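You operate a simulated robot arm through the tools that you are given. There is no shell and no other tool.

The job below is to be done with a simulated two-armed robot. You get a single attempt, and the scene is never put back.

TASK
Wipe up the spill on the top of the rack bench with the cream rag and put it back.

The check looks at the end state, three seconds after you hand in, the way a careful person would. Anything else that was tipped, shoved, dropped, spilled or broken makes it a failure.

THE ROBOT
Two 7-joint arms with two-finger grippers on one trunk, on a base that moves. Base frame: it is fixed to the floor where the robot stands at the start and does not move with it; the origin is under the middle of the robot, x ahead of it, y to its left, z up. Lengths are in cm, angles in degrees, forces in N, time in s.
The left shoulder is at the start at [6, 12.3, 94.5], the right one opposite. With the tool pointing down near the work surface each hand reaches from about 36 to 80 cm from the robot's upright axis, wherever it stands, measured 20 degrees to its own side. Places, roughly: cream rag [125, -175, 75]. Payload 1.47 kg a hand.
The TCP of each hand is the grasp point between the finger pads, 1.6 cm short of the fingertips. In the tool frame z runs along the fingers and y along their closing line. The gripper opens to 8.7 cm; its body begins 5.5 cm behind the TCP.
Orientation is that of the tool frame in the base frame, as a unit quaternion [x, y, z, w]. With the fingers straight down and closing along the base's y, the tool's x points along the base's -x, its y along +y and its z along -z.

THE INTERFACE
- The arms move only by the tool arm_command. It takes "left_rows", "right_rows" or both (then of equal length, played together; a hand with none holds still); each is a list of rows, each a list of 3 entries, a list of its own where there are three numbers: the shift along the base's x, y, z in units of 50 mm (1.0 is 50 mm), then the turn, a rotation vector about the base's x, y, z in units of 8 degrees (1.0 is 8 degrees), then the opening in per cent of the stroke, from 0 (shut) to 100 (fully open). In form: [[[tx, ty, tz], [ax, ay, az], grip], ...]. A call has 1 to 20 rows; each row shifts and turns the commanded pose from where the row before left it. A call with a number of a shift or a turn outside -1 to 1 is refused whole. Rows are played at 5 a second. More than 5 cm and 8.6 degrees between two rows, or a gripper value outside its range, and nothing of the call is played. Where a pose cannot be reached the arm comes as near as it can. A force on the tool above 40 N (or 10 N above the force at the start of the call, whichever is more), or a blocked arm, ends the call early, and 0.2 s more pass. The fingers move at their own pace (about 15.3 cm/s each) and stop on an object; they squeeze with about 28 N. The grip force told is the motor's: it shows also when the fingers shut on nothing. Time passes only in rows, and 0.2 s behind the last, so rows that do not move let the fingers close. The reply holds the time, the measured pose of the TCP, the force on the tool along the base axes, the opening and the grip force, in the units named above and with some noise, with the torque about the TCP (base axes, N m) and any sound that the robot's microphone picked up, and new pictures: "views" is both (left out), scene, wrist or none (wrist: the cameras of the hands that moved).
- Cameras (640 x 400 px; columns grow to the right, rows downward): "scene" is now at [9.52, 0.52, 151.73]; the picture's right is [0.04, -1.00, 0.00], its down [-0.61, -0.03, -0.79] and it looks along [0.79, 0.04, -0.61] (base axes); focal length 287 px, centre (320, 200). "left" rides on the left gripper at [7.3, -1.2, -9] in its tool frame; the picture's right is [0.16, 0.99, 0.00], its down [-0.72, 0.12, -0.68] and it looks along [-0.67, 0.11, 0.73] (tool axes); focal length 247 px, centre (320, 200). "right" rides on the right gripper at [7.3, 1.2, -8.9] in its tool frame; the picture's right is [-0.16, 0.99, 0.00], its down [-0.72, -0.12, -0.68] and it looks along [-0.67, -0.11, 0.73] (tool axes); focal length 247 px, centre (320, 200). There is no depth. A picture from a camera that has moved, and an enlarged one, comes with that camera's place and axes in the base frame and with its lens.
- lift_body(by): moves the trunk up (or, below 0, down) by that many cm; the arms and the scene camera ride with it, the base frame stays. It gives what a move gives, with no picture.
- drive_base(legs): drives the robot by 1 to 6 legs, each [ahead, left, turn to the left] in cm, cm and degrees, along the robot's own axes; the way and the turn of a leg run together, so that a leg with both is an arc; at most 150 cm and 180 degrees a leg. The arms and the cameras ride along, it lands a little off, and it stops where it bumps. It gives what a move gives, and a new picture of the scene camera.
- pan_tilt(pan, tilt): turns the head with the scene camera to pan (to the left, within 120 degrees either way) and tilt (down, from -29 to 69), counted from straight ahead of the robot. It gives what a move gives, and a new picture of the scene camera.
- zoom(camera, box): a new picture of the part [left, top, right, bottom] of that camera's present view, enlarged. The clock stands still meanwhile.
- hand_in(): hands the job in; it is judged then, once.

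Places have to be worked out from the pictures, the camera data and where the tool is seen. Open the grippers and draw the arms clear of the work before you hand the job in, unless the task says otherwise.

The tools are called after ">>>" as name(argument=value, ...) on one line, values as JSON. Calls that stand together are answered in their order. arm_command: Moves the arms, as the interface text tells. Its arguments: {"type":"object","properties":{"left_rows":{"type":"array"},"right_rows":{"type":"array"},"views":{"type":"string","enum":["both","scene","wrist","none"]}},"required":[]} The other tools are called the same way: lift_body (by) moves the trunk up or down; drive_base (legs) drives the base; pan_tilt (pan, tilt) turns the head that bears the scene camera; zoom (camera, box) takes an enlarged picture of a part of a camera's view; hand_in () hands the job in.

At the start:

```text
t: 0.0
left_ee_pos: [57.47, 29.11, 102.65]
left_orientation: [0.001, 1.0, 0.0, 0.001]
left_wrist_force: [-0.1, 0.6, -0.1]
left_ft_torque: [0.01, 0.02, -0.02]
left_opening: 8.69
left_grip_force: 0.0
right_ee_pos: [52.04, -19.72, 99.69]
right_orientation: [0.001, 1.0, 0.0, -0.001]
right_wrist_force: [-0.4, 0.3, 1.2]
right_ft_torque: [-0.01, -0.01, -0.01]
right_opening: 8.68
right_grip_force: 0.0
trunk travel left (down, up): [-10.0, 13.0]
robot x, y, heading: [0.18, 0.2, 0.2]
head pan, tilt (commanded): [2.6, 37.4]
```

scene: 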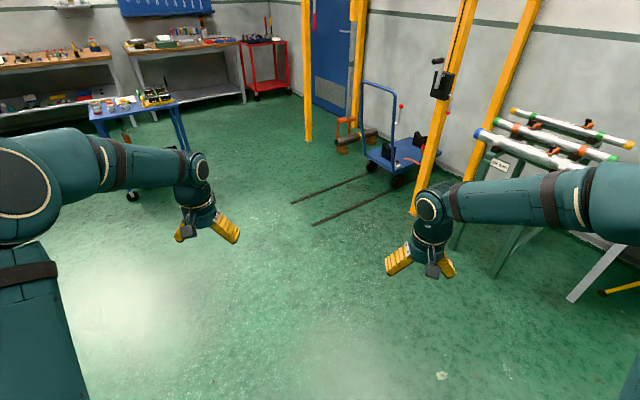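
right: 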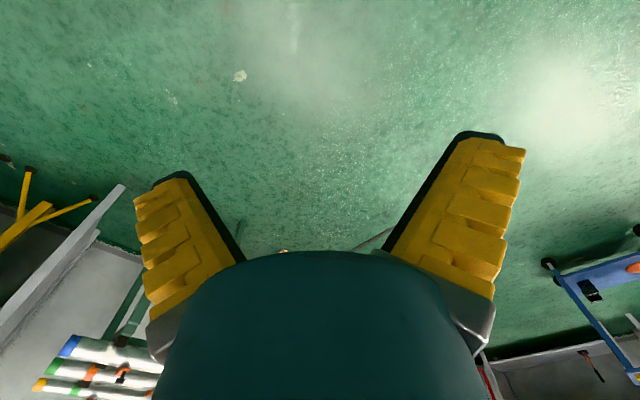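
left: 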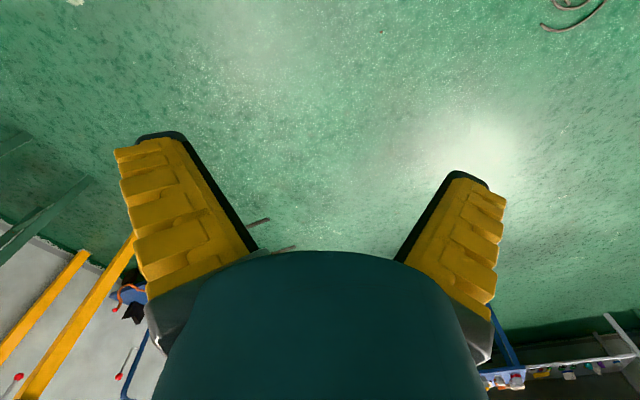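

The scene shows a workshop; the rag is said to be to the right and ahead at about [125, -175, 75]. I turn the head right to look at it.

>>> pan_tilt(pan=-55, tilt=25)

```text
t: 1.3
left_ee_pos: [57.44, 29.16, 102.69]
left_orientation: [-0.001, 1.0, 0.0, 0.0]
left_wrist_force: [0.9, 0.2, -1.1]
left_ft_torque: [0.03, 0.01, -0.04]
left_opening: 8.7
left_grip_force: 0.1
right_ee_pos: [52.14, -19.79, 99.81]
right_orientation: [0.0, 1.0, 0.0, -0.001]
right_wrist_force: [0.1, -0.2, -0.3]
right_ft_torque: [0.01, 0.0, -0.01]
right_opening: 8.72
right_grip_force: 0.1
trunk travel left (down, up): [-10.0, 13.0]
robot x, y, heading: [0.16, -0.11, -0.2]
head pan, tilt (commanded): [-55.0, 25.0]
camera scene: at [6.15, -7.41, 153.67], right [-0.82, -0.57, 0.0], down [-0.24, 0.35, -0.91], along [0.52, -0.74, -0.42], focal length 287 px, centre (320, 200)
```

scene: 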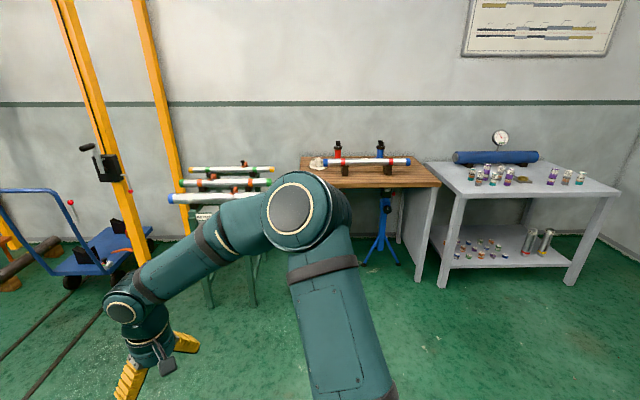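

The right wall shows a tube rack, a wooden-top bench with a whitish thing at its left end, and a grey table with jars. I enlarge these parts.

>>> zoom(camera="scene", box=[280, 120, 460, 232])

>>> zoom(camera="scene", box=[140, 140, 300, 240])

>>> zoom(camera="scene", box=[420, 120, 640, 258])

```text
3.56 times, centred on (370, 176) of scene
camera zoom: at [6.15, -7.41, 153.67], right [-0.82, -0.57, 0.0], down [-0.24, 0.35, -0.91], along [0.52, -0.74, -0.42], focal length 1020 px, centre (142, 285)
```

zoom: 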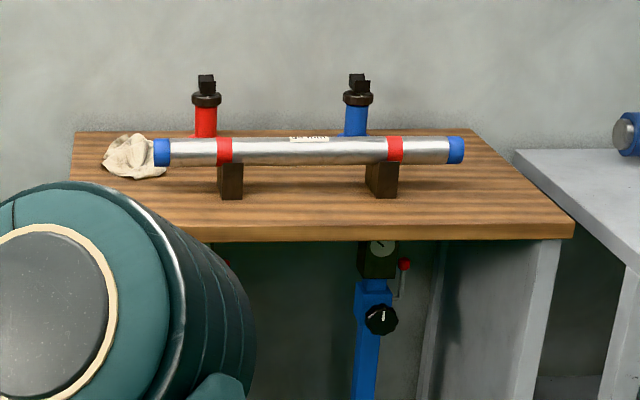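

```text
4.00 times, centred on (220, 190) of scene
camera zoom: at [6.15, -7.41, 153.67], right [-0.82, -0.57, 0.0], down [-0.24, 0.35, -0.91], along [0.52, -0.74, -0.42], focal length 1147 px, centre (720, 240)
```

zoom: 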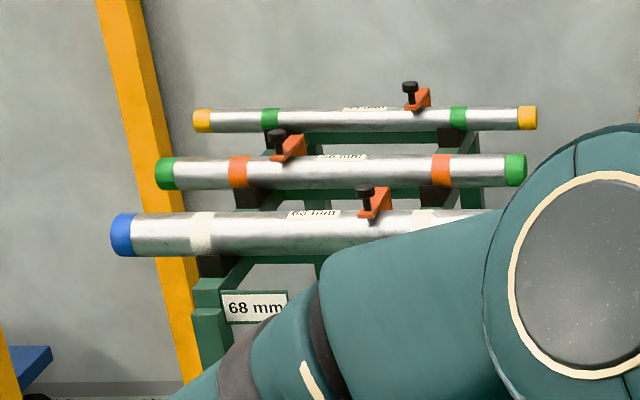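

```text
2.90 times, centred on (530, 189) of scene
camera zoom: at [6.15, -7.41, 153.67], right [-0.82, -0.57, 0.0], down [-0.24, 0.35, -0.91], along [0.52, -0.74, -0.42], focal length 831 px, centre (-289, 232)
```

zoom: 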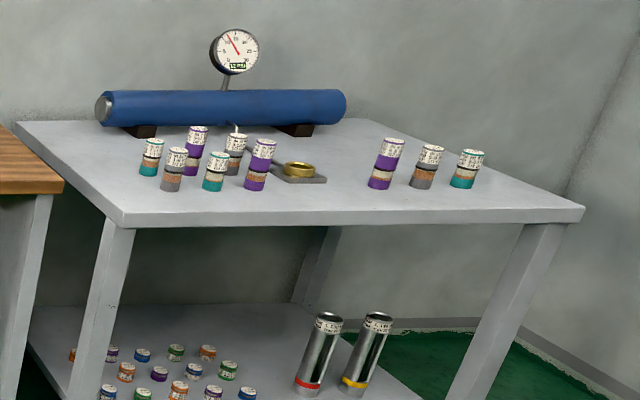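

The rag lies at the left end of the wooden bench with the tube on two blocks; I see no spill on it yet. I look around the rest of the room to find which bench is the "rack bench" and where the spill is.

>>> pan_tilt(pan=40, tilt=15)

>>> pan_tilt(pan=100, tilt=20)

>>> pan_tilt(pan=-110, tilt=20)

```text
t: 3.0
left_ee_pos: [57.29, 29.15, 102.61]
left_orientation: [0.0, 1.0, -0.001, -0.001]
left_wrist_force: [-0.3, 0.2, -1.7]
left_ft_torque: [0.02, 0.02, 0.01]
left_opening: 8.7
left_grip_force: 0.1
right_ee_pos: [52.23, -19.76, 99.85]
right_orientation: [0.0, 1.0, 0.0, -0.001]
right_wrist_force: [-0.4, 0.1, 0.1]
right_ft_torque: [0.01, 0.01, 0.01]
right_opening: 8.73
right_grip_force: 0.1
trunk travel left (down, up): [-10.0, 13.0]
robot x, y, heading: [0.01, 0.5, -0.0]
head pan, tilt (commanded): [40.0, 15.0]
camera scene: at [8.02, 6.13, 155.3], right [0.64, -0.77, 0.0], down [-0.2, -0.17, -0.97], along [0.74, 0.62, -0.26], focal length 287 px, centre (320, 200)
```

scene: 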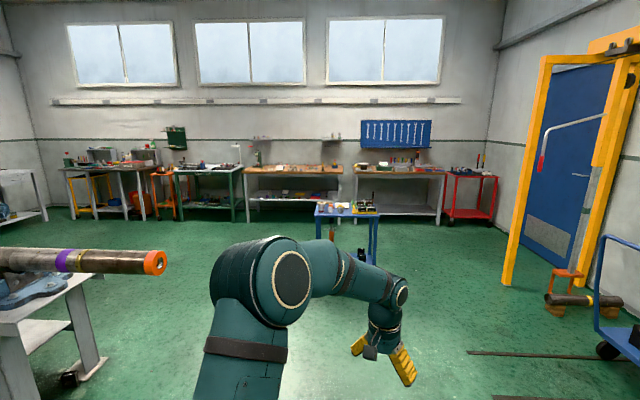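

```text
t: 4.3
left_ee_pos: [57.31, 29.05, 102.75]
left_orientation: [0.0, 1.0, 0.0, 0.0]
left_wrist_force: [0.1, -0.7, 0.1]
left_ft_torque: [-0.04, -0.01, -0.01]
left_opening: 8.69
left_grip_force: 0.1
right_ee_pos: [52.01, -19.8, 99.81]
right_orientation: [0.0, 1.0, 0.001, -0.001]
right_wrist_force: [-0.2, 0.4, -0.2]
right_ft_torque: [-0.01, 0.0, 0.05]
right_opening: 8.68
right_grip_force: 0.1
trunk travel left (down, up): [-10.0, 13.0]
robot x, y, heading: [0.06, 0.02, -0.1]
head pan, tilt (commanded): [100.0, 20.0]
camera scene: at [-0.75, 9.3, 154.48], right [0.98, 0.17, 0.0], down [0.06, -0.34, -0.94], along [-0.16, 0.93, -0.34], focal length 287 px, centre (320, 200)
```

scene: 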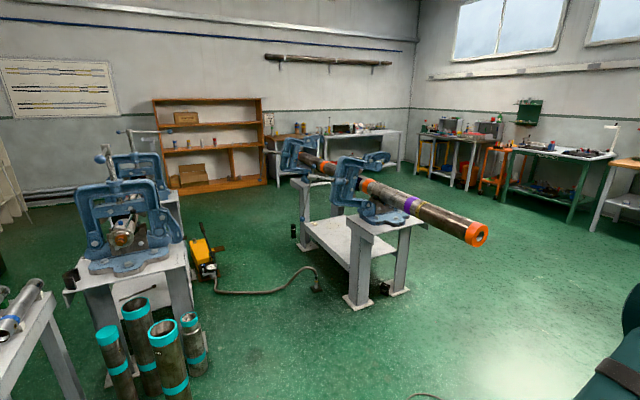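

```text
t: 7.3
left_ee_pos: [57.43, 29.16, 102.7]
left_orientation: [-0.001, 1.0, -0.001, 0.001]
left_wrist_force: [0.6, -0.2, 0.1]
left_ft_torque: [-0.01, 0.01, 0.01]
left_opening: 8.71
left_grip_force: 0.1
right_ee_pos: [52.04, -19.74, 99.69]
right_orientation: [0.0, 1.0, 0.0, -0.001]
right_wrist_force: [0.4, 0.9, 0.6]
right_ft_torque: [0.01, -0.02, -0.03]
right_opening: 8.7
right_grip_force: 0.0
trunk travel left (down, up): [-10.0, 13.0]
robot x, y, heading: [0.22, 0.13, 0.2]
head pan, tilt (commanded): [-110.0, 20.0]
camera scene: at [-2.32, -8.62, 154.48], right [-0.94, 0.34, 0.0], down [0.12, 0.32, -0.94], along [-0.32, -0.88, -0.34], focal length 287 px, centre (320, 200)
```

scene: 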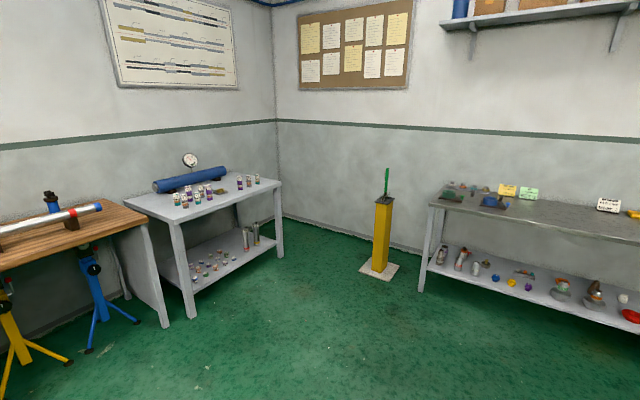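

The wooden bench at the right, whose front faces about 55° to my right, holds the rag. I turn the robot to face it, head straight ahead, for an unobstructed look before driving nearer.

>>> drive_base(legs=[[0, 0, -55]])

>>> pan_tilt(pan=0, tilt=30)

```text
t: 10.1
left_ee_pos: [57.33, -29.22, 102.65]
left_orientation: [0.454, 0.891, 0.0, 0.0]
left_wrist_force: [-1.2, 0.0, 0.2]
left_ft_torque: [0.01, -0.02, -0.05]
left_opening: 8.71
left_grip_force: 0.0
right_ee_pos: [14.77, -53.86, 99.83]
right_orientation: [0.453, 0.892, 0.001, -0.001]
right_wrist_force: [0.9, -0.4, -0.2]
right_ft_torque: [0.0, -0.01, 0.03]
right_opening: 8.72
right_grip_force: 0.1
trunk travel left (down, up): [-10.0, 13.0]
robot x, y, heading: [-0.26, 0.13, -53.5]
head pan, tilt (commanded): [-110.0, 20.0]
camera scene: at [-8.52, -3.27, 154.48], right [-0.28, 0.96, 0.0], down [0.33, 0.09, -0.94], along [-0.9, -0.26, -0.34], focal length 287 px, centre (320, 200)
```

scene: 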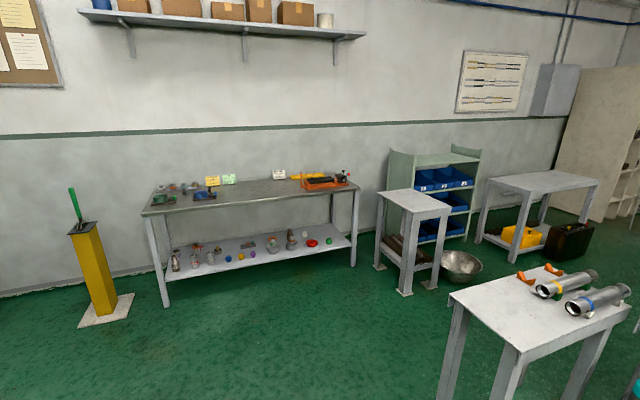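

```text
t: 12.0
left_ee_pos: [57.36, -29.36, 102.62]
left_orientation: [0.453, 0.891, 0.001, 0.0]
left_wrist_force: [-0.4, 0.1, -0.2]
left_ft_torque: [0.0, 0.0, 0.0]
left_opening: 8.71
left_grip_force: 0.1
right_ee_pos: [14.75, -53.85, 99.79]
right_orientation: [0.453, 0.891, 0.0, -0.001]
right_wrist_force: [-0.2, 0.6, -0.3]
right_ft_torque: [-0.01, 0.0, -0.02]
right_opening: 8.68
right_grip_force: 0.1
trunk travel left (down, up): [-10.0, 13.0]
robot x, y, heading: [-0.42, -0.1, -53.7]
head pan, tilt (commanded): [0.0, 30.0]
camera scene: at [5.77, -7.99, 152.88], right [-0.81, -0.59, 0.0], down [-0.29, 0.4, -0.87], along [0.51, -0.7, -0.5], focal length 287 px, centre (320, 200)
```

scene: 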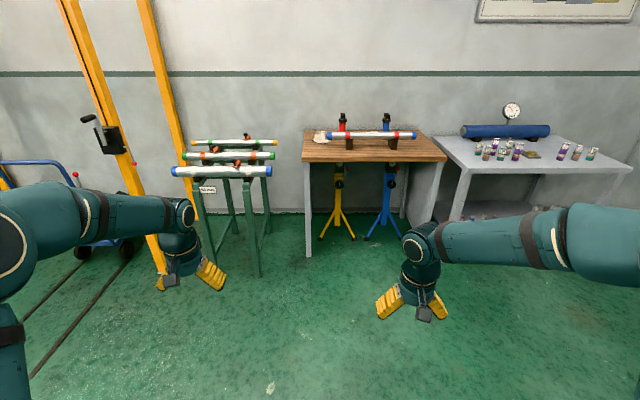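

Now I face the bench. I enlarge the bench top and the tube rack to look for the spill.

>>> zoom(camera="scene", box=[290, 100, 460, 206])

>>> zoom(camera="scene", box=[160, 120, 300, 208])

>>> zoom(camera="scene", box=[430, 90, 640, 221])

```text
3.76 times, centred on (375, 153) of scene
camera zoom: at [5.77, -7.99, 152.88], right [-0.81, -0.59, 0.0], down [-0.29, 0.4, -0.87], along [0.51, -0.7, -0.5], focal length 1080 px, centre (113, 377)
```

zoom: 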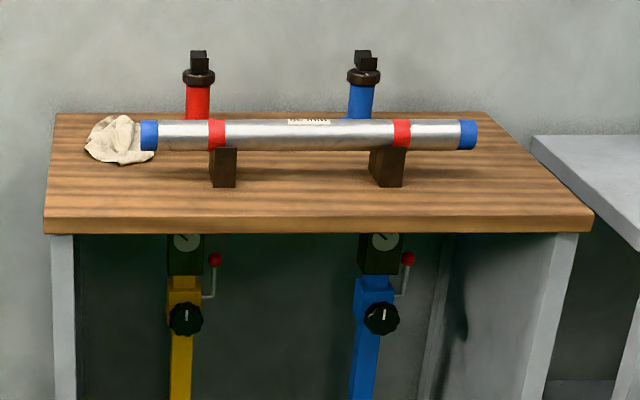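

```text
4.55 times, centred on (230, 164) of scene
camera zoom: at [5.77, -7.99, 152.88], right [-0.81, -0.59, 0.0], down [-0.29, 0.4, -0.87], along [0.51, -0.7, -0.5], focal length 1304 px, centre (729, 364)
```

zoom: 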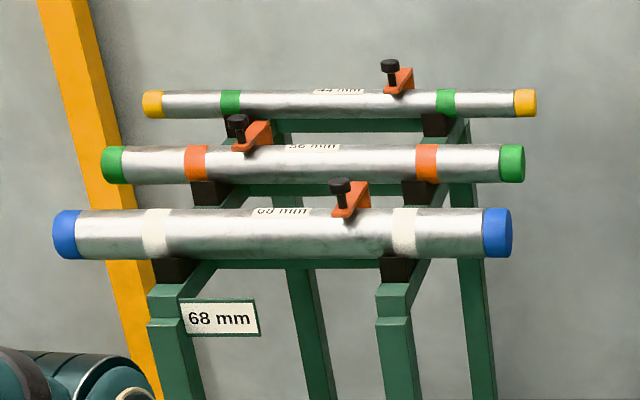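

```text
3.05 times, centred on (535, 156) of scene
camera zoom: at [5.77, -7.99, 152.88], right [-0.81, -0.59, 0.0], down [-0.29, 0.4, -0.87], along [0.51, -0.7, -0.5], focal length 874 px, centre (-335, 336)
```

zoom: 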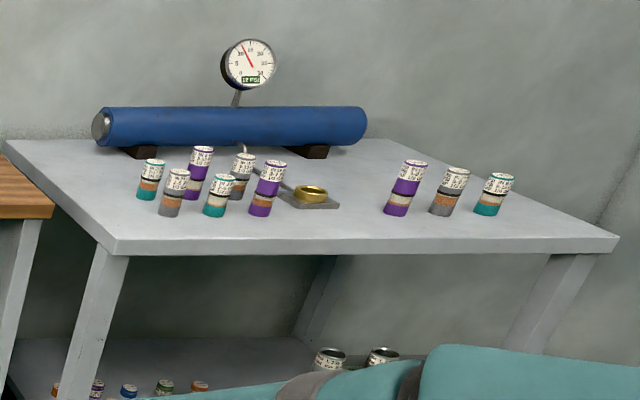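

No spill is visible from here; the rag sits behind-left of the tube's blue end, bench top about 80–85 cm high. I drive nearer (70 ahead, 25 to the right) to get a steeper look at the top.

>>> drive_base(legs=[[70, -25, 0]])

>>> pan_tilt(pan=5, tilt=38)

```text
t: 16.1
left_ee_pos: [79.72, -99.23, 102.66]
left_orientation: [0.444, 0.896, 0.0, 0.0]
left_wrist_force: [0.4, -1.2, 0.3]
left_ft_torque: [-0.02, 0.02, -0.01]
left_opening: 8.69
left_grip_force: 0.2
right_ee_pos: [37.73, -124.6, 99.87]
right_orientation: [0.445, 0.896, 0.0, 0.0]
right_wrist_force: [0.2, -1.1, -0.1]
right_ft_torque: [-0.03, 0.03, 0.0]
right_opening: 8.71
right_grip_force: 0.1
trunk travel left (down, up): [-10.0, 13.0]
robot x, y, heading: [22.07, -71.01, -53.1]
head pan, tilt (commanded): [0.0, 30.0]
camera scene: at [27.85, -79.01, 152.87], right [-0.8, -0.6, 0.0], down [-0.3, 0.4, -0.87], along [0.52, -0.69, -0.5], focal length 287 px, centre (320, 200)
```

scene: 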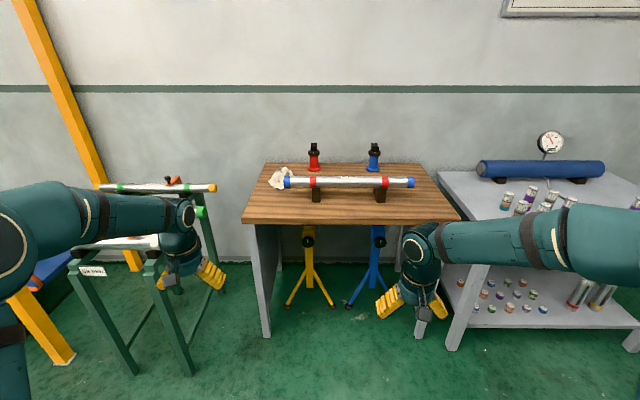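

```text
t: 16.7
left_ee_pos: [79.82, -99.27, 102.71]
left_orientation: [0.444, 0.896, 0.0, 0.0]
left_wrist_force: [0.6, -0.6, -1.1]
left_ft_torque: [0.0, -0.01, 0.01]
left_opening: 8.69
left_grip_force: 0.1
right_ee_pos: [37.53, -124.63, 99.73]
right_orientation: [0.445, 0.896, 0.0, 0.0]
right_wrist_force: [0.2, -0.2, 0.0]
right_ft_torque: [0.01, -0.05, -0.01]
right_opening: 8.7
right_grip_force: 0.0
trunk travel left (down, up): [-10.0, 13.0]
robot x, y, heading: [22.0, -70.98, -52.8]
head pan, tilt (commanded): [5.0, 38.0]
camera scene: at [28.16, -78.14, 151.65], right [-0.74, -0.67, 0.0], down [-0.41, 0.46, -0.79], along [0.53, -0.58, -0.62], focal length 287 px, centre (320, 200)
```

scene: 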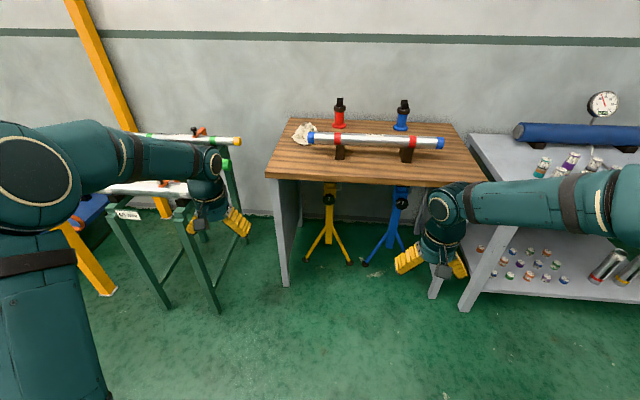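

Closer now. I enlarge the wooden top and the tube rack.

>>> zoom(camera="scene", box=[256, 90, 496, 240])

>>> zoom(camera="scene", box=[80, 110, 260, 222])

>>> zoom(camera="scene", box=[440, 80, 640, 205])

```text
2.67 times, centred on (376, 165) of scene
camera zoom: at [28.16, -78.14, 151.65], right [-0.74, -0.67, 0.0], down [-0.41, 0.46, -0.79], along [0.53, -0.58, -0.62], focal length 765 px, centre (171, 293)
```

zoom: 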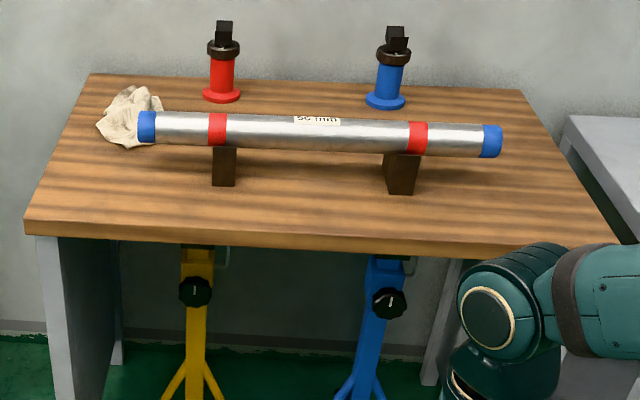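

```text
3.56 times, centred on (170, 166) of scene
camera zoom: at [28.16, -78.14, 151.65], right [-0.74, -0.67, 0.0], down [-0.41, 0.46, -0.79], along [0.53, -0.58, -0.62], focal length 1020 px, centre (853, 321)
```

zoom: 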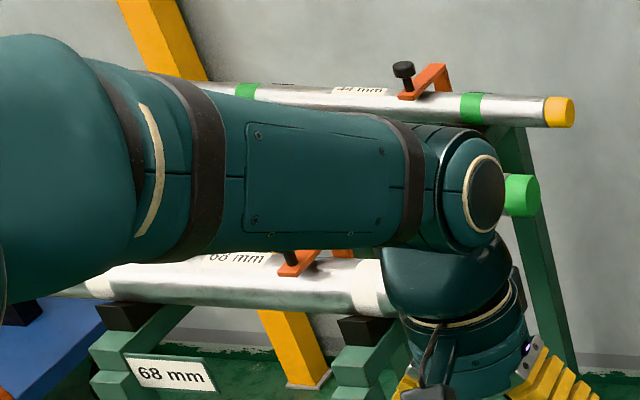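

```text
3.20 times, centred on (540, 142) of scene
camera zoom: at [28.16, -78.14, 151.65], right [-0.74, -0.67, 0.0], down [-0.41, 0.46, -0.79], along [0.53, -0.58, -0.62], focal length 918 px, centre (-384, 384)
```

zoom: 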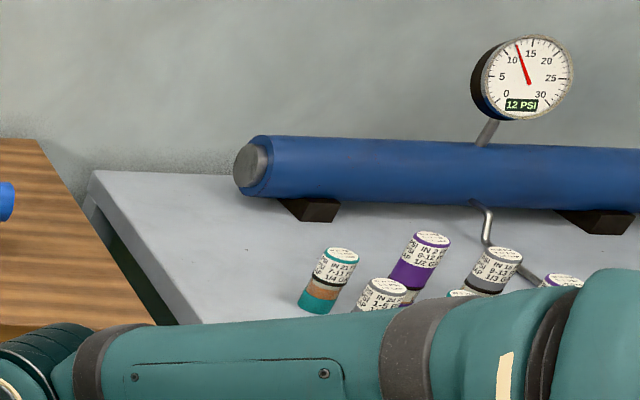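

No spill shows on this bench top so far, so the spill may be on another bench. I survey the other benches with enlargements.

>>> pan_tilt(pan=98, tilt=12)

>>> zoom(camera="scene", box=[0, 120, 320, 320])

>>> zoom(camera="scene", box=[320, 120, 640, 320])

>>> pan_tilt(pan=-80, tilt=15)

>>> zoom(camera="scene", box=[0, 120, 320, 320])

>>> zoom(camera="scene", box=[320, 120, 640, 320])

```text
t: 18.4
left_ee_pos: [79.87, -99.22, 102.77]
left_orientation: [0.444, 0.896, -0.001, 0.0]
left_wrist_force: [0.0, 0.1, 1.1]
left_ft_torque: [0.0, 0.0, 0.0]
left_opening: 8.7
left_grip_force: 0.1
right_ee_pos: [37.67, -124.49, 99.68]
right_orientation: [0.445, 0.896, 0.001, -0.001]
right_wrist_force: [0.5, 0.5, -0.4]
right_ft_torque: [-0.01, -0.01, -0.02]
right_opening: 8.71
right_grip_force: 0.1
trunk travel left (down, up): [-10.0, 13.0]
robot x, y, heading: [21.83, -71.19, -52.9]
head pan, tilt (commanded): [98.0, 12.0]
camera scene: at [28.95, -65.15, 155.79], right [0.71, -0.71, 0.0], down [-0.15, -0.15, -0.98], along [0.69, 0.69, -0.21], focal length 287 px, centre (320, 200)
```

scene: 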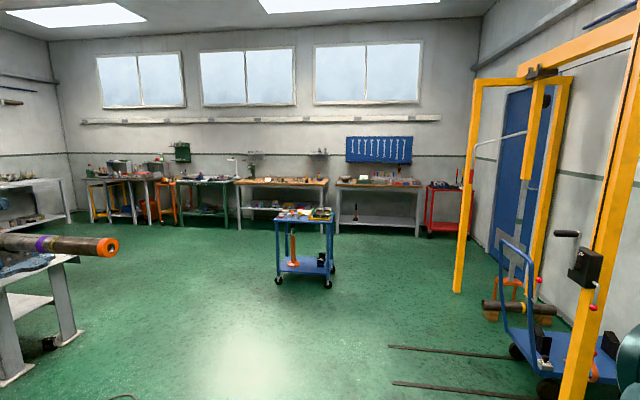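

```text
2.00 times, centred on (160, 220) of scene
camera zoom: at [28.95, -65.15, 155.79], right [0.71, -0.71, 0.0], down [-0.15, -0.15, -0.98], along [0.69, 0.69, -0.21], focal length 574 px, centre (640, 160)
```

zoom: 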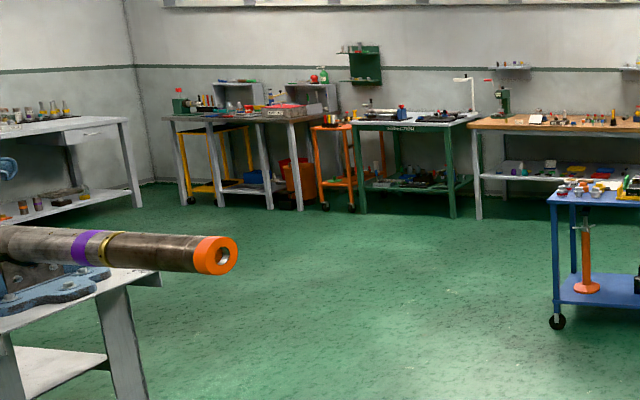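

```text
2.00 times, centred on (480, 220) of scene
camera zoom: at [28.95, -65.15, 155.79], right [0.71, -0.71, 0.0], down [-0.15, -0.15, -0.98], along [0.69, 0.69, -0.21], focal length 574 px, centre (0, 160)
```

zoom: 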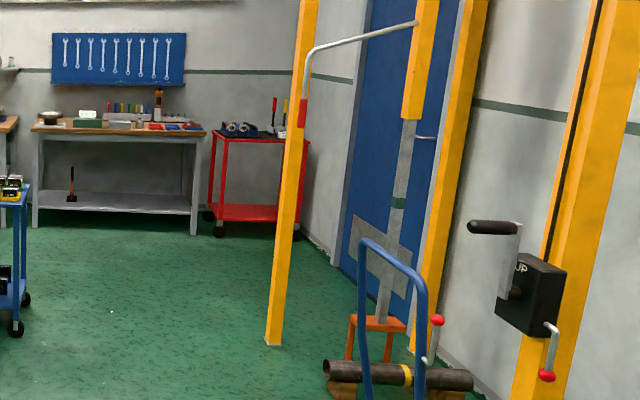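

```text
t: 21.1
left_ee_pos: [79.79, -99.29, 102.66]
left_orientation: [0.445, 0.896, 0.0, 0.0]
left_wrist_force: [0.9, 0.0, 0.4]
left_ft_torque: [0.01, 0.02, 0.0]
left_opening: 8.69
left_grip_force: 0.1
right_ee_pos: [37.71, -124.63, 99.67]
right_orientation: [0.444, 0.896, 0.0, -0.001]
right_wrist_force: [0.1, -0.6, 0.8]
right_ft_torque: [0.03, -0.02, 0.0]
right_opening: 8.7
right_grip_force: 0.0
trunk travel left (down, up): [-10.0, 13.0]
robot x, y, heading: [21.7, -71.26, -52.9]
head pan, tilt (commanded): [-80.0, 15.0]
camera scene: at [16.02, -78.6, 155.3], right [-0.73, 0.68, 0.0], down [0.18, 0.19, -0.97], along [-0.66, -0.71, -0.26], focal length 287 px, centre (320, 200)
```

scene: 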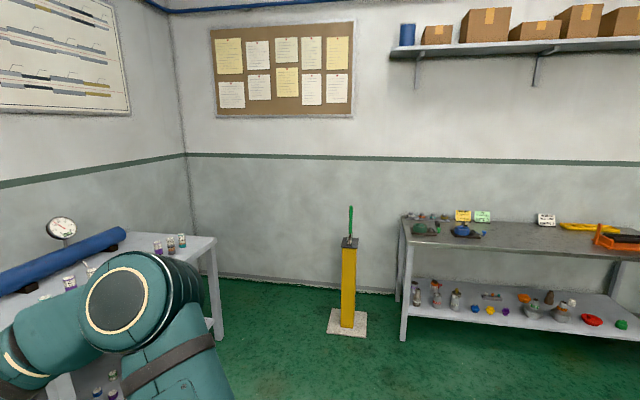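

```text
2.00 times, centred on (160, 220) of scene
camera zoom: at [16.02, -78.6, 155.3], right [-0.73, 0.68, 0.0], down [0.18, 0.19, -0.97], along [-0.66, -0.71, -0.26], focal length 574 px, centre (640, 160)
```

zoom: 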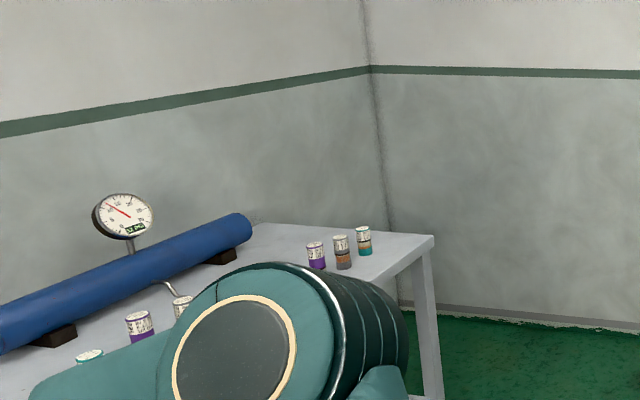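

```text
2.00 times, centred on (480, 220) of scene
camera zoom: at [16.02, -78.6, 155.3], right [-0.73, 0.68, 0.0], down [0.18, 0.19, -0.97], along [-0.66, -0.71, -0.26], focal length 574 px, centre (0, 160)
```

zoom: 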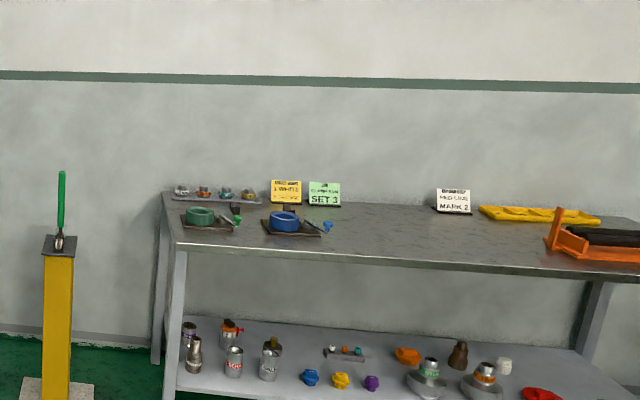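

No spill elsewhere in sight so far either. From two views I get the wooden top at z≈84, left front corner ≈[118,-141], its normal heading ≈-53°, rag ≈[127,-177], tube top ≈95. I raise both hands for clearance and drive 60 cm nearer to look straight down on the top.

>>> arm_command(left_rows=[[[0, 0, 1], [0, 0, 0], 100], [[0, 0, 1], [0, 0, 0], 100], [[0, 0, 1], [0, 0, 0], 100], [[0, 0, 0], [0, 0, 0], 100]], right_rows=[[[0, 0, 1], [0, 0, 0], 100], [[0, 0, 1], [0, 0, 0], 100], [[0, 0, 1], [0, 0, 0], 100], [[0, 0, 1], [0, 0, 0], 100]], views="none")

>>> drive_base(legs=[[55, 0, 0]])

>>> pan_tilt(pan=10, tilt=50)

```text
t: 22.1
left_ee_pos: [79.73, -99.23, 117.39]
left_orientation: [0.445, 0.896, 0.0, 0.0]
left_wrist_force: [0.0, 0.0, 0.7]
left_ft_torque: [0.0, 0.01, 0.02]
left_opening: 8.72
left_grip_force: 0.0
right_ee_pos: [37.81, -125.07, 119.76]
right_orientation: [0.444, 0.896, 0.001, -0.001]
right_wrist_force: [-0.9, -0.5, -0.1]
right_ft_torque: [0.01, 0.04, 0.02]
right_opening: 8.71
right_grip_force: 0.0
trunk travel left (down, up): [-10.0, 13.0]
robot x, y, heading: [21.99, -71.25, -53.0]
head pan, tilt (commanded): [-80.0, 15.0]
```

```text
t: 25.3
left_ee_pos: [112.03, -144.91, 117.34]
left_orientation: [0.454, 0.891, 0.0, 0.0]
left_wrist_force: [0.8, -0.2, -0.7]
left_ft_torque: [0.02, 0.02, 0.0]
left_opening: 8.71
left_grip_force: 0.1
right_ee_pos: [69.62, -169.76, 119.67]
right_orientation: [0.454, 0.891, 0.001, -0.001]
right_wrist_force: [0.7, 0.1, 0.4]
right_ft_torque: [0.02, 0.03, 0.03]
right_opening: 8.68
right_grip_force: 0.0
trunk travel left (down, up): [-10.0, 13.0]
robot x, y, heading: [54.75, -115.14, -53.9]
head pan, tilt (commanded): [-80.0, 15.0]
camera scene: at [48.8, -122.89, 155.3], right [-0.72, 0.69, 0.0], down [0.18, 0.19, -0.97], along [-0.67, -0.69, -0.26], focal length 287 px, centre (320, 200)
```

scene: 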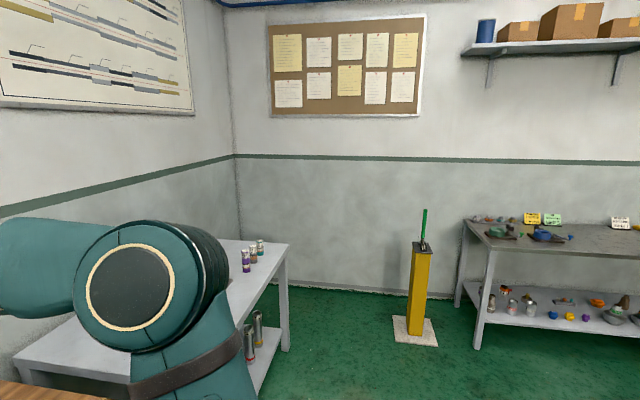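

```text
t: 26.9
left_ee_pos: [111.96, -144.77, 117.48]
left_orientation: [0.454, 0.891, 0.0, 0.0]
left_wrist_force: [-0.1, 0.1, 0.2]
left_ft_torque: [0.02, -0.02, 0.0]
left_opening: 8.68
left_grip_force: 0.0
right_ee_pos: [69.5, -169.73, 119.83]
right_orientation: [0.454, 0.891, 0.0, 0.0]
right_wrist_force: [0.8, 0.5, 0.7]
right_ft_torque: [-0.02, 0.04, 0.02]
right_opening: 8.69
right_grip_force: 0.1
trunk travel left (down, up): [-10.0, 13.0]
robot x, y, heading: [54.76, -115.45, -54.1]
head pan, tilt (commanded): [10.0, 50.0]
camera scene: at [60.79, -121.48, 149.93], right [-0.7, -0.72, 0.0], down [-0.55, 0.53, -0.64], along [0.46, -0.45, -0.77], focal length 287 px, centre (320, 200)
```

scene: 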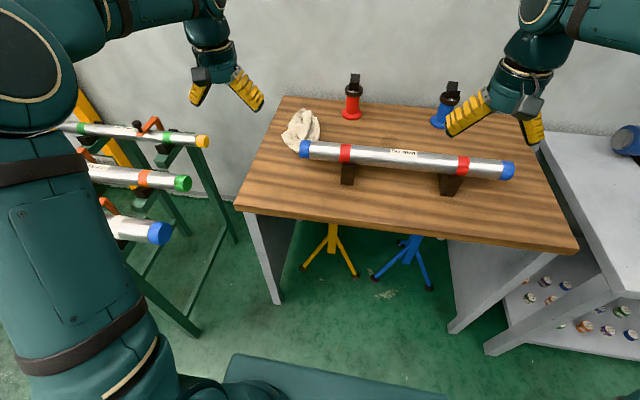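

I now look nearly down on the wooden top; I enlarge it to search for any wet patch.

>>> zoom(camera="scene", box=[240, 80, 432, 200])

>>> zoom(camera="scene", box=[400, 100, 592, 220])

>>> zoom(camera="scene", box=[230, 150, 422, 270])

>>> zoom(camera="right", box=[0, 0, 640, 400])

>>> zoom(camera="left", box=[0, 0, 640, 400])

```text
3.33 times, centred on (336, 140) of scene
camera zoom: at [60.79, -121.48, 149.93], right [-0.7, -0.72, 0.0], down [-0.55, 0.53, -0.64], along [0.46, -0.45, -0.77], focal length 956 px, centre (267, 400)
```

zoom: 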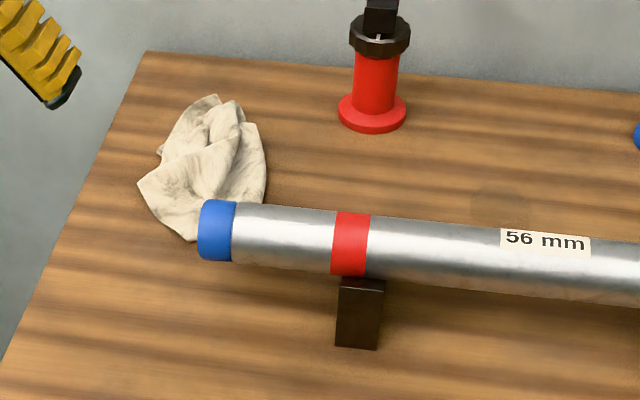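

```text
3.33 times, centred on (496, 160) of scene
camera zoom: at [60.79, -121.48, 149.93], right [-0.7, -0.72, 0.0], down [-0.55, 0.53, -0.64], along [0.46, -0.45, -0.77], focal length 956 px, centre (-267, 333)
```

zoom: 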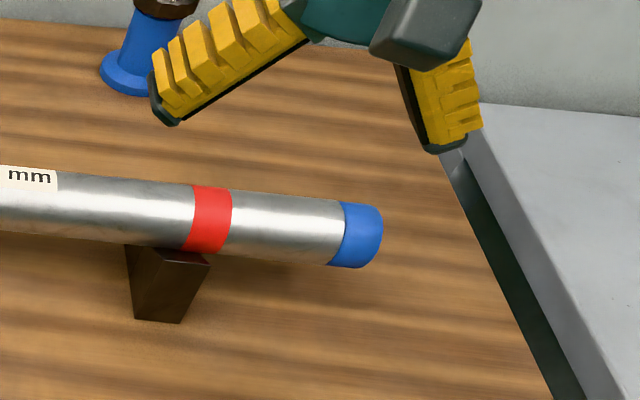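

```text
3.33 times, centred on (326, 210) of scene
camera zoom: at [60.79, -121.48, 149.93], right [-0.7, -0.72, 0.0], down [-0.55, 0.53, -0.64], along [0.46, -0.45, -0.77], focal length 956 px, centre (300, 167)
```

zoom: 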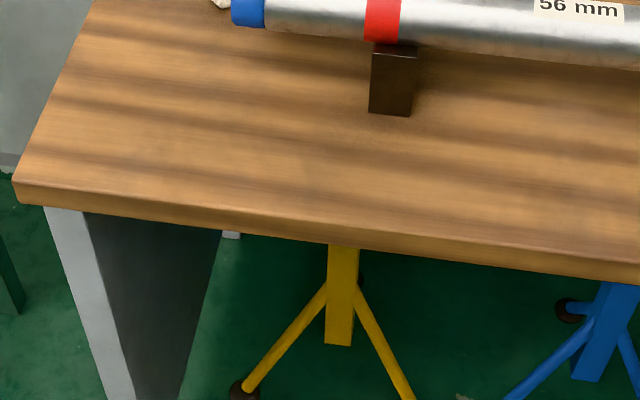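

```text
1.00 times, centred on (320, 200) of right (not enlarged: the box is as wide or as high as the picture)
camera zoom: at [66.37, -163.18, 128.79], right [0.89, 0.45, 0.0], down [0.33, -0.65, 0.68], along [0.31, -0.61, -0.73], focal length 247 px, centre (320, 200)
```

zoom: 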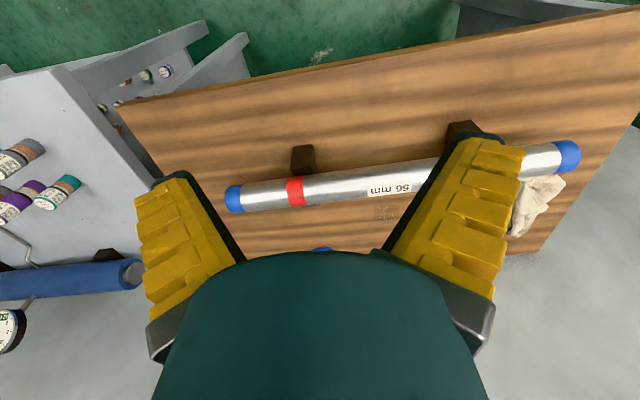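

```text
1.00 times, centred on (320, 200) of left (not enlarged: the box is as wide or as high as the picture)
camera zoom: at [106.84, -139.6, 126.35], right [0.71, 0.71, 0.0], down [0.52, -0.52, 0.68], along [0.48, -0.48, -0.73], focal length 247 px, centre (320, 200)
```

zoom: 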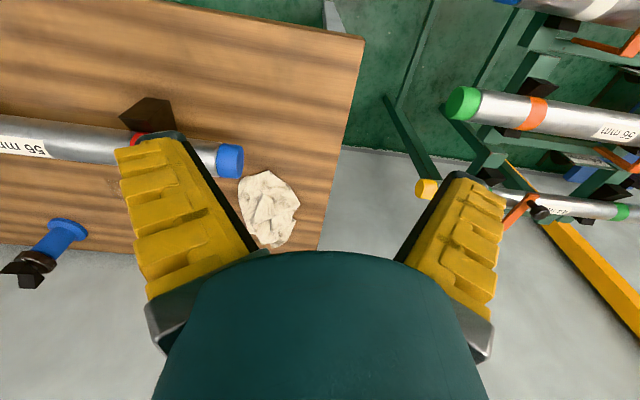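

A faint darker, speckled patch shows just behind the tube by the "56 mm" label in both the scene and the right wrist views. I enlarge it.

>>> zoom(camera="scene", box=[350, 110, 446, 170])

>>> zoom(camera="right", box=[320, 160, 448, 240])

>>> zoom(camera="left", box=[0, 80, 192, 200])

```text
6.67 times, centred on (398, 140) of scene
camera zoom: at [60.79, -121.48, 149.93], right [-0.7, -0.72, 0.0], down [-0.55, 0.53, -0.64], along [0.46, -0.45, -0.77], focal length 1912 px, centre (-200, 600)
```

zoom: 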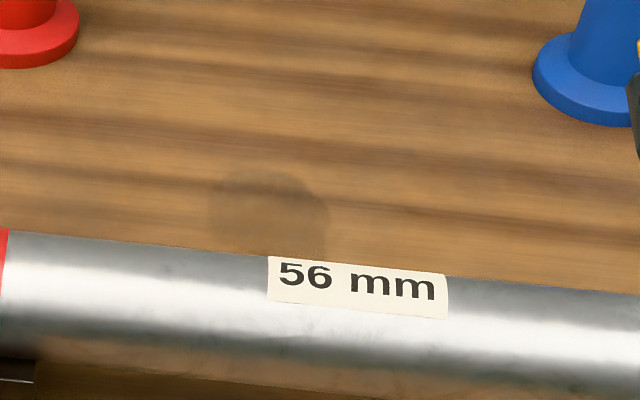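

```text
5.00 times, centred on (384, 200) of right
camera zoom: at [66.37, -163.18, 128.79], right [0.89, 0.45, 0.0], down [0.33, -0.65, 0.68], along [0.31, -0.61, -0.73], focal length 1235 px, centre (0, 200)
```

zoom: 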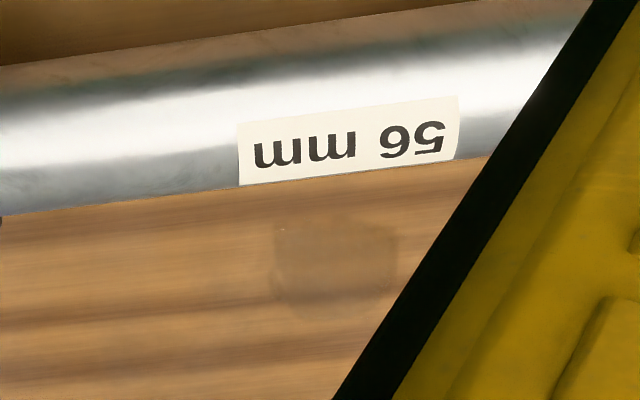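

```text
3.33 times, centred on (96, 140) of left
camera zoom: at [106.84, -139.6, 126.35], right [0.71, 0.71, 0.0], down [0.52, -0.52, 0.68], along [0.48, -0.48, -0.73], focal length 823 px, centre (1067, 400)
```

zoom: 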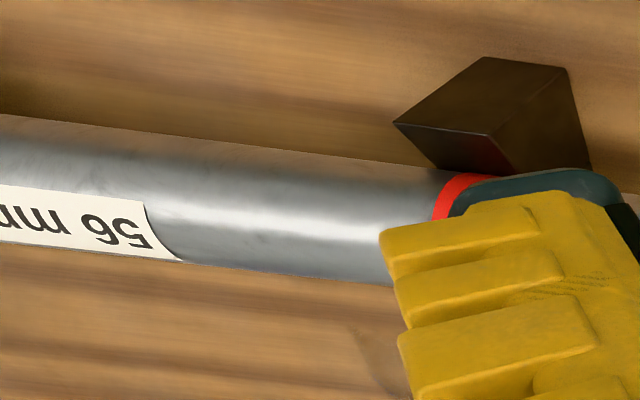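

The spill is a faint, roughly round, 6–7 cm film behind the middle of the tube at about [103,-197,84]; the rag is at about [128,-178]. I move the right hand out to the right, then drive 22 cm ahead and 7 cm right so the left hand reaches both.

>>> arm_command(right_rows=[[[-0.88, -0.14, 0], [0, 0, 0], 100], [[-0.88, -0.14, 0], [0, 0, 0], 100], [[-0.88, -0.14, 0], [0, 0, 0], 100], [[-0.88, -0.14, 0], [0, 0, 0], 100], [[-0.88, -0.14, 0], [0, 0, 0], 100]], views="none")

>>> drive_base(legs=[[20, -7, 1]])

>>> pan_tilt(pan=10, tilt=55)

```text
t: 28.1
left_ee_pos: [111.91, -144.84, 117.46]
left_orientation: [0.454, 0.891, 0.0, 0.0]
left_wrist_force: [-0.3, -0.4, -0.8]
left_ft_torque: [0.05, -0.02, -0.01]
left_opening: 8.71
left_grip_force: 0.0
right_ee_pos: [47.53, -173.65, 119.81]
right_orientation: [0.453, 0.892, 0.0, 0.001]
right_wrist_force: [-0.6, -0.5, 0.7]
right_ft_torque: [0.01, 0.0, 0.0]
right_opening: 8.71
right_grip_force: 0.1
trunk travel left (down, up): [-10.0, 13.0]
robot x, y, heading: [54.72, -115.33, -54.0]
head pan, tilt (commanded): [10.0, 50.0]
```

```text
t: 29.8
left_ee_pos: [119.44, -163.96, 117.35]
left_orientation: [0.444, 0.896, 0.0, 0.0]
left_wrist_force: [1.0, -0.2, 0.4]
left_ft_torque: [-0.01, 0.0, -0.01]
left_opening: 8.73
left_grip_force: 0.1
right_ee_pos: [55.8, -194.05, 119.64]
right_orientation: [0.444, 0.896, 0.0, -0.002]
right_wrist_force: [0.6, 0.8, -0.2]
right_ft_torque: [0.02, 0.0, -0.03]
right_opening: 8.71
right_grip_force: 0.2
trunk travel left (down, up): [-10.0, 13.0]
robot x, y, heading: [61.42, -135.61, -52.6]
head pan, tilt (commanded): [10.0, 50.0]
camera scene: at [67.75, -141.78, 149.92], right [-0.68, -0.73, 0.0], down [-0.56, 0.52, -0.64], along [0.47, -0.44, -0.77], focal length 287 px, centre (320, 200)
```

scene: 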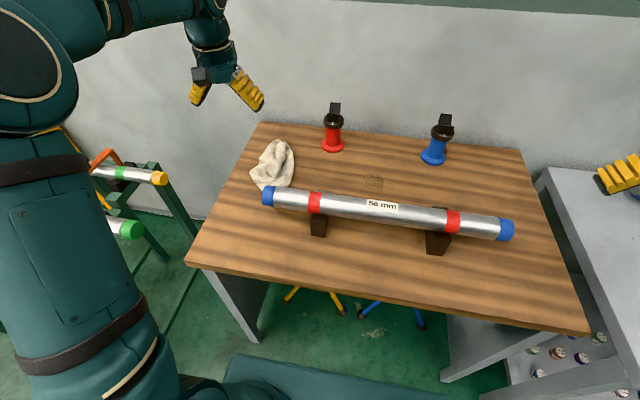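

```text
t: 30.4
left_ee_pos: [119.37, -163.94, 117.44]
left_orientation: [0.444, 0.896, -0.001, -0.001]
left_wrist_force: [0.4, 0.3, -0.1]
left_ft_torque: [0.0, 0.02, 0.0]
left_opening: 8.73
left_grip_force: 0.1
right_ee_pos: [55.8, -194.07, 119.79]
right_orientation: [0.444, 0.896, 0.0, 0.0]
right_wrist_force: [-0.8, 0.5, 0.1]
right_ft_torque: [-0.05, 0.02, 0.0]
right_opening: 8.69
right_grip_force: 0.0
trunk travel left (down, up): [-10.0, 13.0]
robot x, y, heading: [61.42, -135.69, -52.8]
head pan, tilt (commanded): [10.0, 55.0]
camera scene: at [67.34, -141.32, 149.28], right [-0.68, -0.73, 0.0], down [-0.6, 0.56, -0.57], along [0.42, -0.39, -0.82], focal length 287 px, centre (320, 200)
```

scene: 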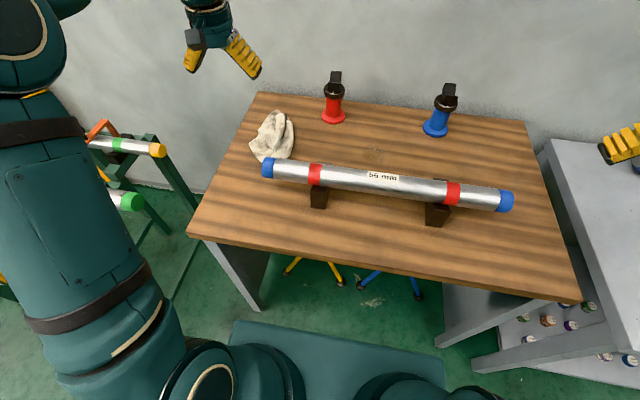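

Good view of the whole bench now. I enlarge the top in parts to fix the spill's outline and check for more than one patch, and enlarge the rag.

>>> zoom(camera="scene", box=[300, 100, 460, 200])

>>> zoom(camera="scene", box=[230, 90, 326, 150])

>>> zoom(camera="scene", box=[180, 150, 420, 300])

>>> zoom(camera="scene", box=[400, 110, 592, 300])

>>> zoom(camera="left", box=[0, 0, 640, 400])

```text
4.00 times, centred on (380, 150) of scene
camera zoom: at [67.34, -141.32, 149.28], right [-0.68, -0.73, 0.0], down [-0.6, 0.56, -0.57], along [0.42, -0.39, -0.82], focal length 1147 px, centre (80, 400)
```

zoom: 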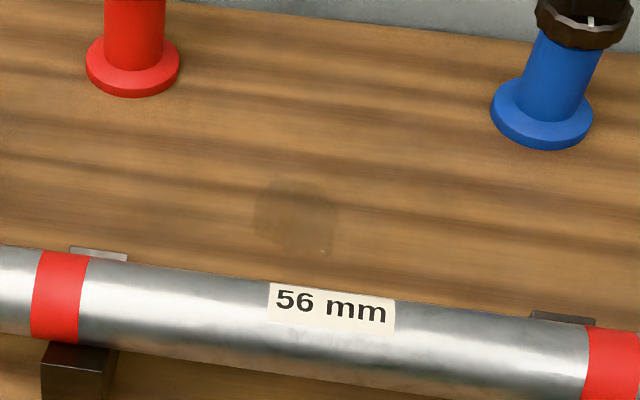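

```text
6.67 times, centred on (278, 120) of scene
camera zoom: at [67.34, -141.32, 149.28], right [-0.68, -0.73, 0.0], down [-0.6, 0.56, -0.57], along [0.42, -0.39, -0.82], focal length 1912 px, centre (600, 733)
```

zoom: 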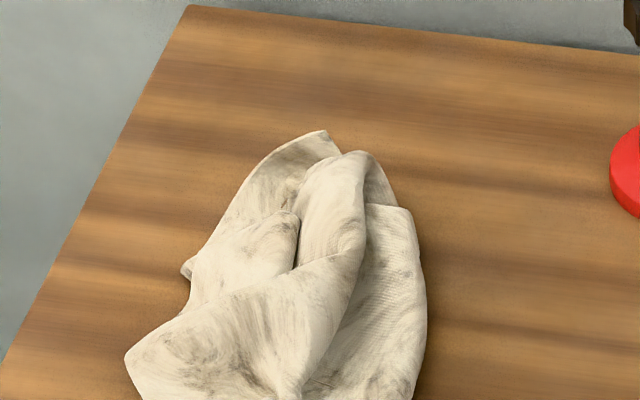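

```text
2.67 times, centred on (300, 225) of scene
camera zoom: at [67.34, -141.32, 149.28], right [-0.68, -0.73, 0.0], down [-0.6, 0.56, -0.57], along [0.42, -0.39, -0.82], focal length 765 px, centre (373, 133)
```

zoom: 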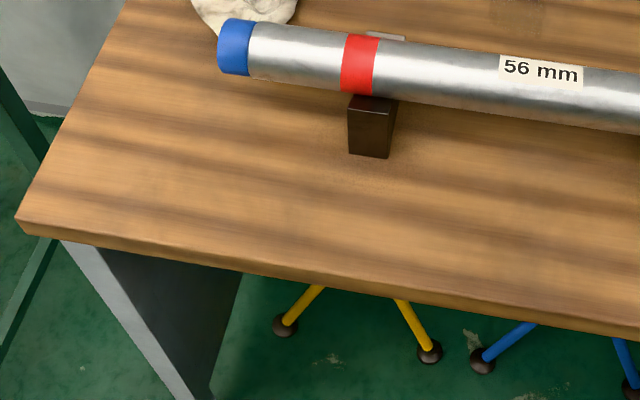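

```text
2.11 times, centred on (496, 205) of scene
camera zoom: at [67.34, -141.32, 149.28], right [-0.68, -0.73, 0.0], down [-0.6, 0.56, -0.57], along [0.42, -0.39, -0.82], focal length 604 px, centre (-50, 190)
```

zoom: 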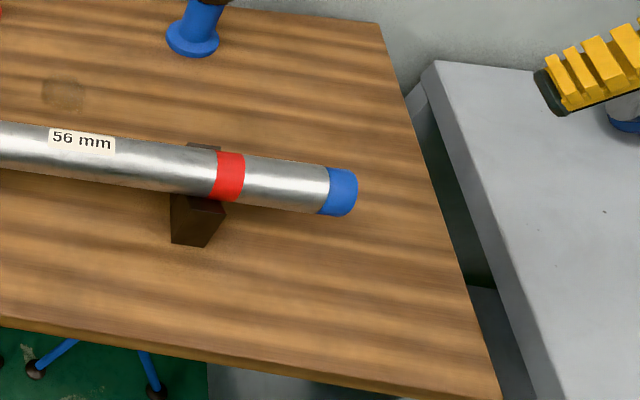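

```text
1.00 times, centred on (320, 200) of left (not enlarged: the box is as wide or as high as the picture)
camera zoom: at [114.14, -158.78, 126.35], right [0.69, 0.72, 0.0], down [0.53, -0.51, 0.68], along [0.49, -0.47, -0.73], focal length 247 px, centre (320, 200)
```

zoom: 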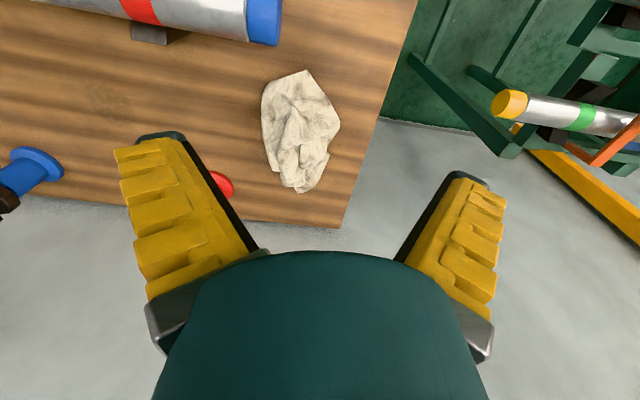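

There is just one patch, ≈6.5 cm across, centred ≈[102.8,-197]; the rag (about 14×22 cm, folded, ridge near [130.5,-181]) lies at its left. Reach would be marginal, so I creep 5 cm closer (the base deck stays short of the bench front).

>>> drive_base(legs=[[5, 0, 0]])

>>> zoom(camera="left", box=[0, 0, 640, 400])

```text
t: 31.4
left_ee_pos: [122.58, -168.07, 117.37]
left_orientation: [0.444, 0.896, 0.0, -0.001]
left_wrist_force: [0.8, -0.1, -0.6]
left_ft_torque: [0.02, 0.03, 0.01]
left_opening: 8.71
left_grip_force: 0.1
right_ee_pos: [59.1, -198.23, 119.61]
right_orientation: [0.444, 0.896, 0.002, -0.002]
right_wrist_force: [0.8, -0.6, -0.3]
right_ft_torque: [0.01, -0.01, 0.01]
right_opening: 8.71
right_grip_force: 0.0
trunk travel left (down, up): [-10.0, 13.0]
robot x, y, heading: [64.8, -139.9, -52.7]
head pan, tilt (commanded): [10.0, 55.0]
camera scene: at [70.57, -145.58, 149.26], right [-0.68, -0.73, 0.0], down [-0.6, 0.56, -0.57], along [0.42, -0.39, -0.82], focal length 287 px, centre (320, 200)
```

scene: 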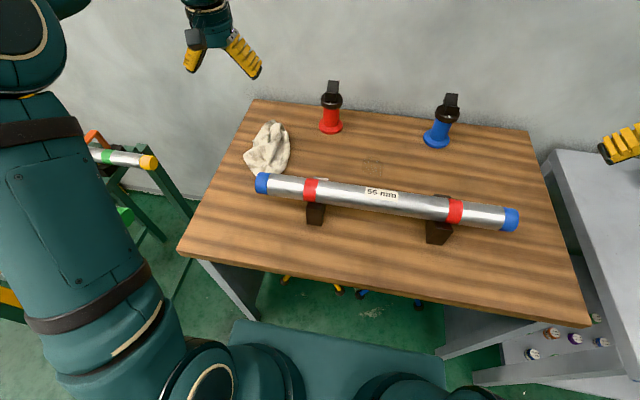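

```text
1.00 times, centred on (320, 200) of left (not enlarged: the box is as wide or as high as the picture)
camera zoom: at [117.34, -163.04, 126.25], right [0.69, 0.72, 0.0], down [0.53, -0.51, 0.68], along [0.49, -0.47, -0.73], focal length 247 px, centre (320, 200)
```

zoom: 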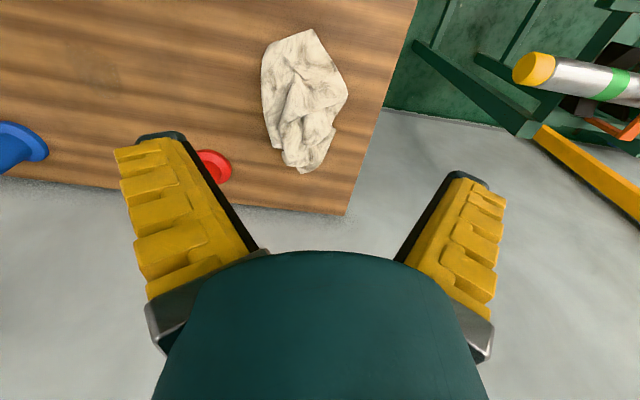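

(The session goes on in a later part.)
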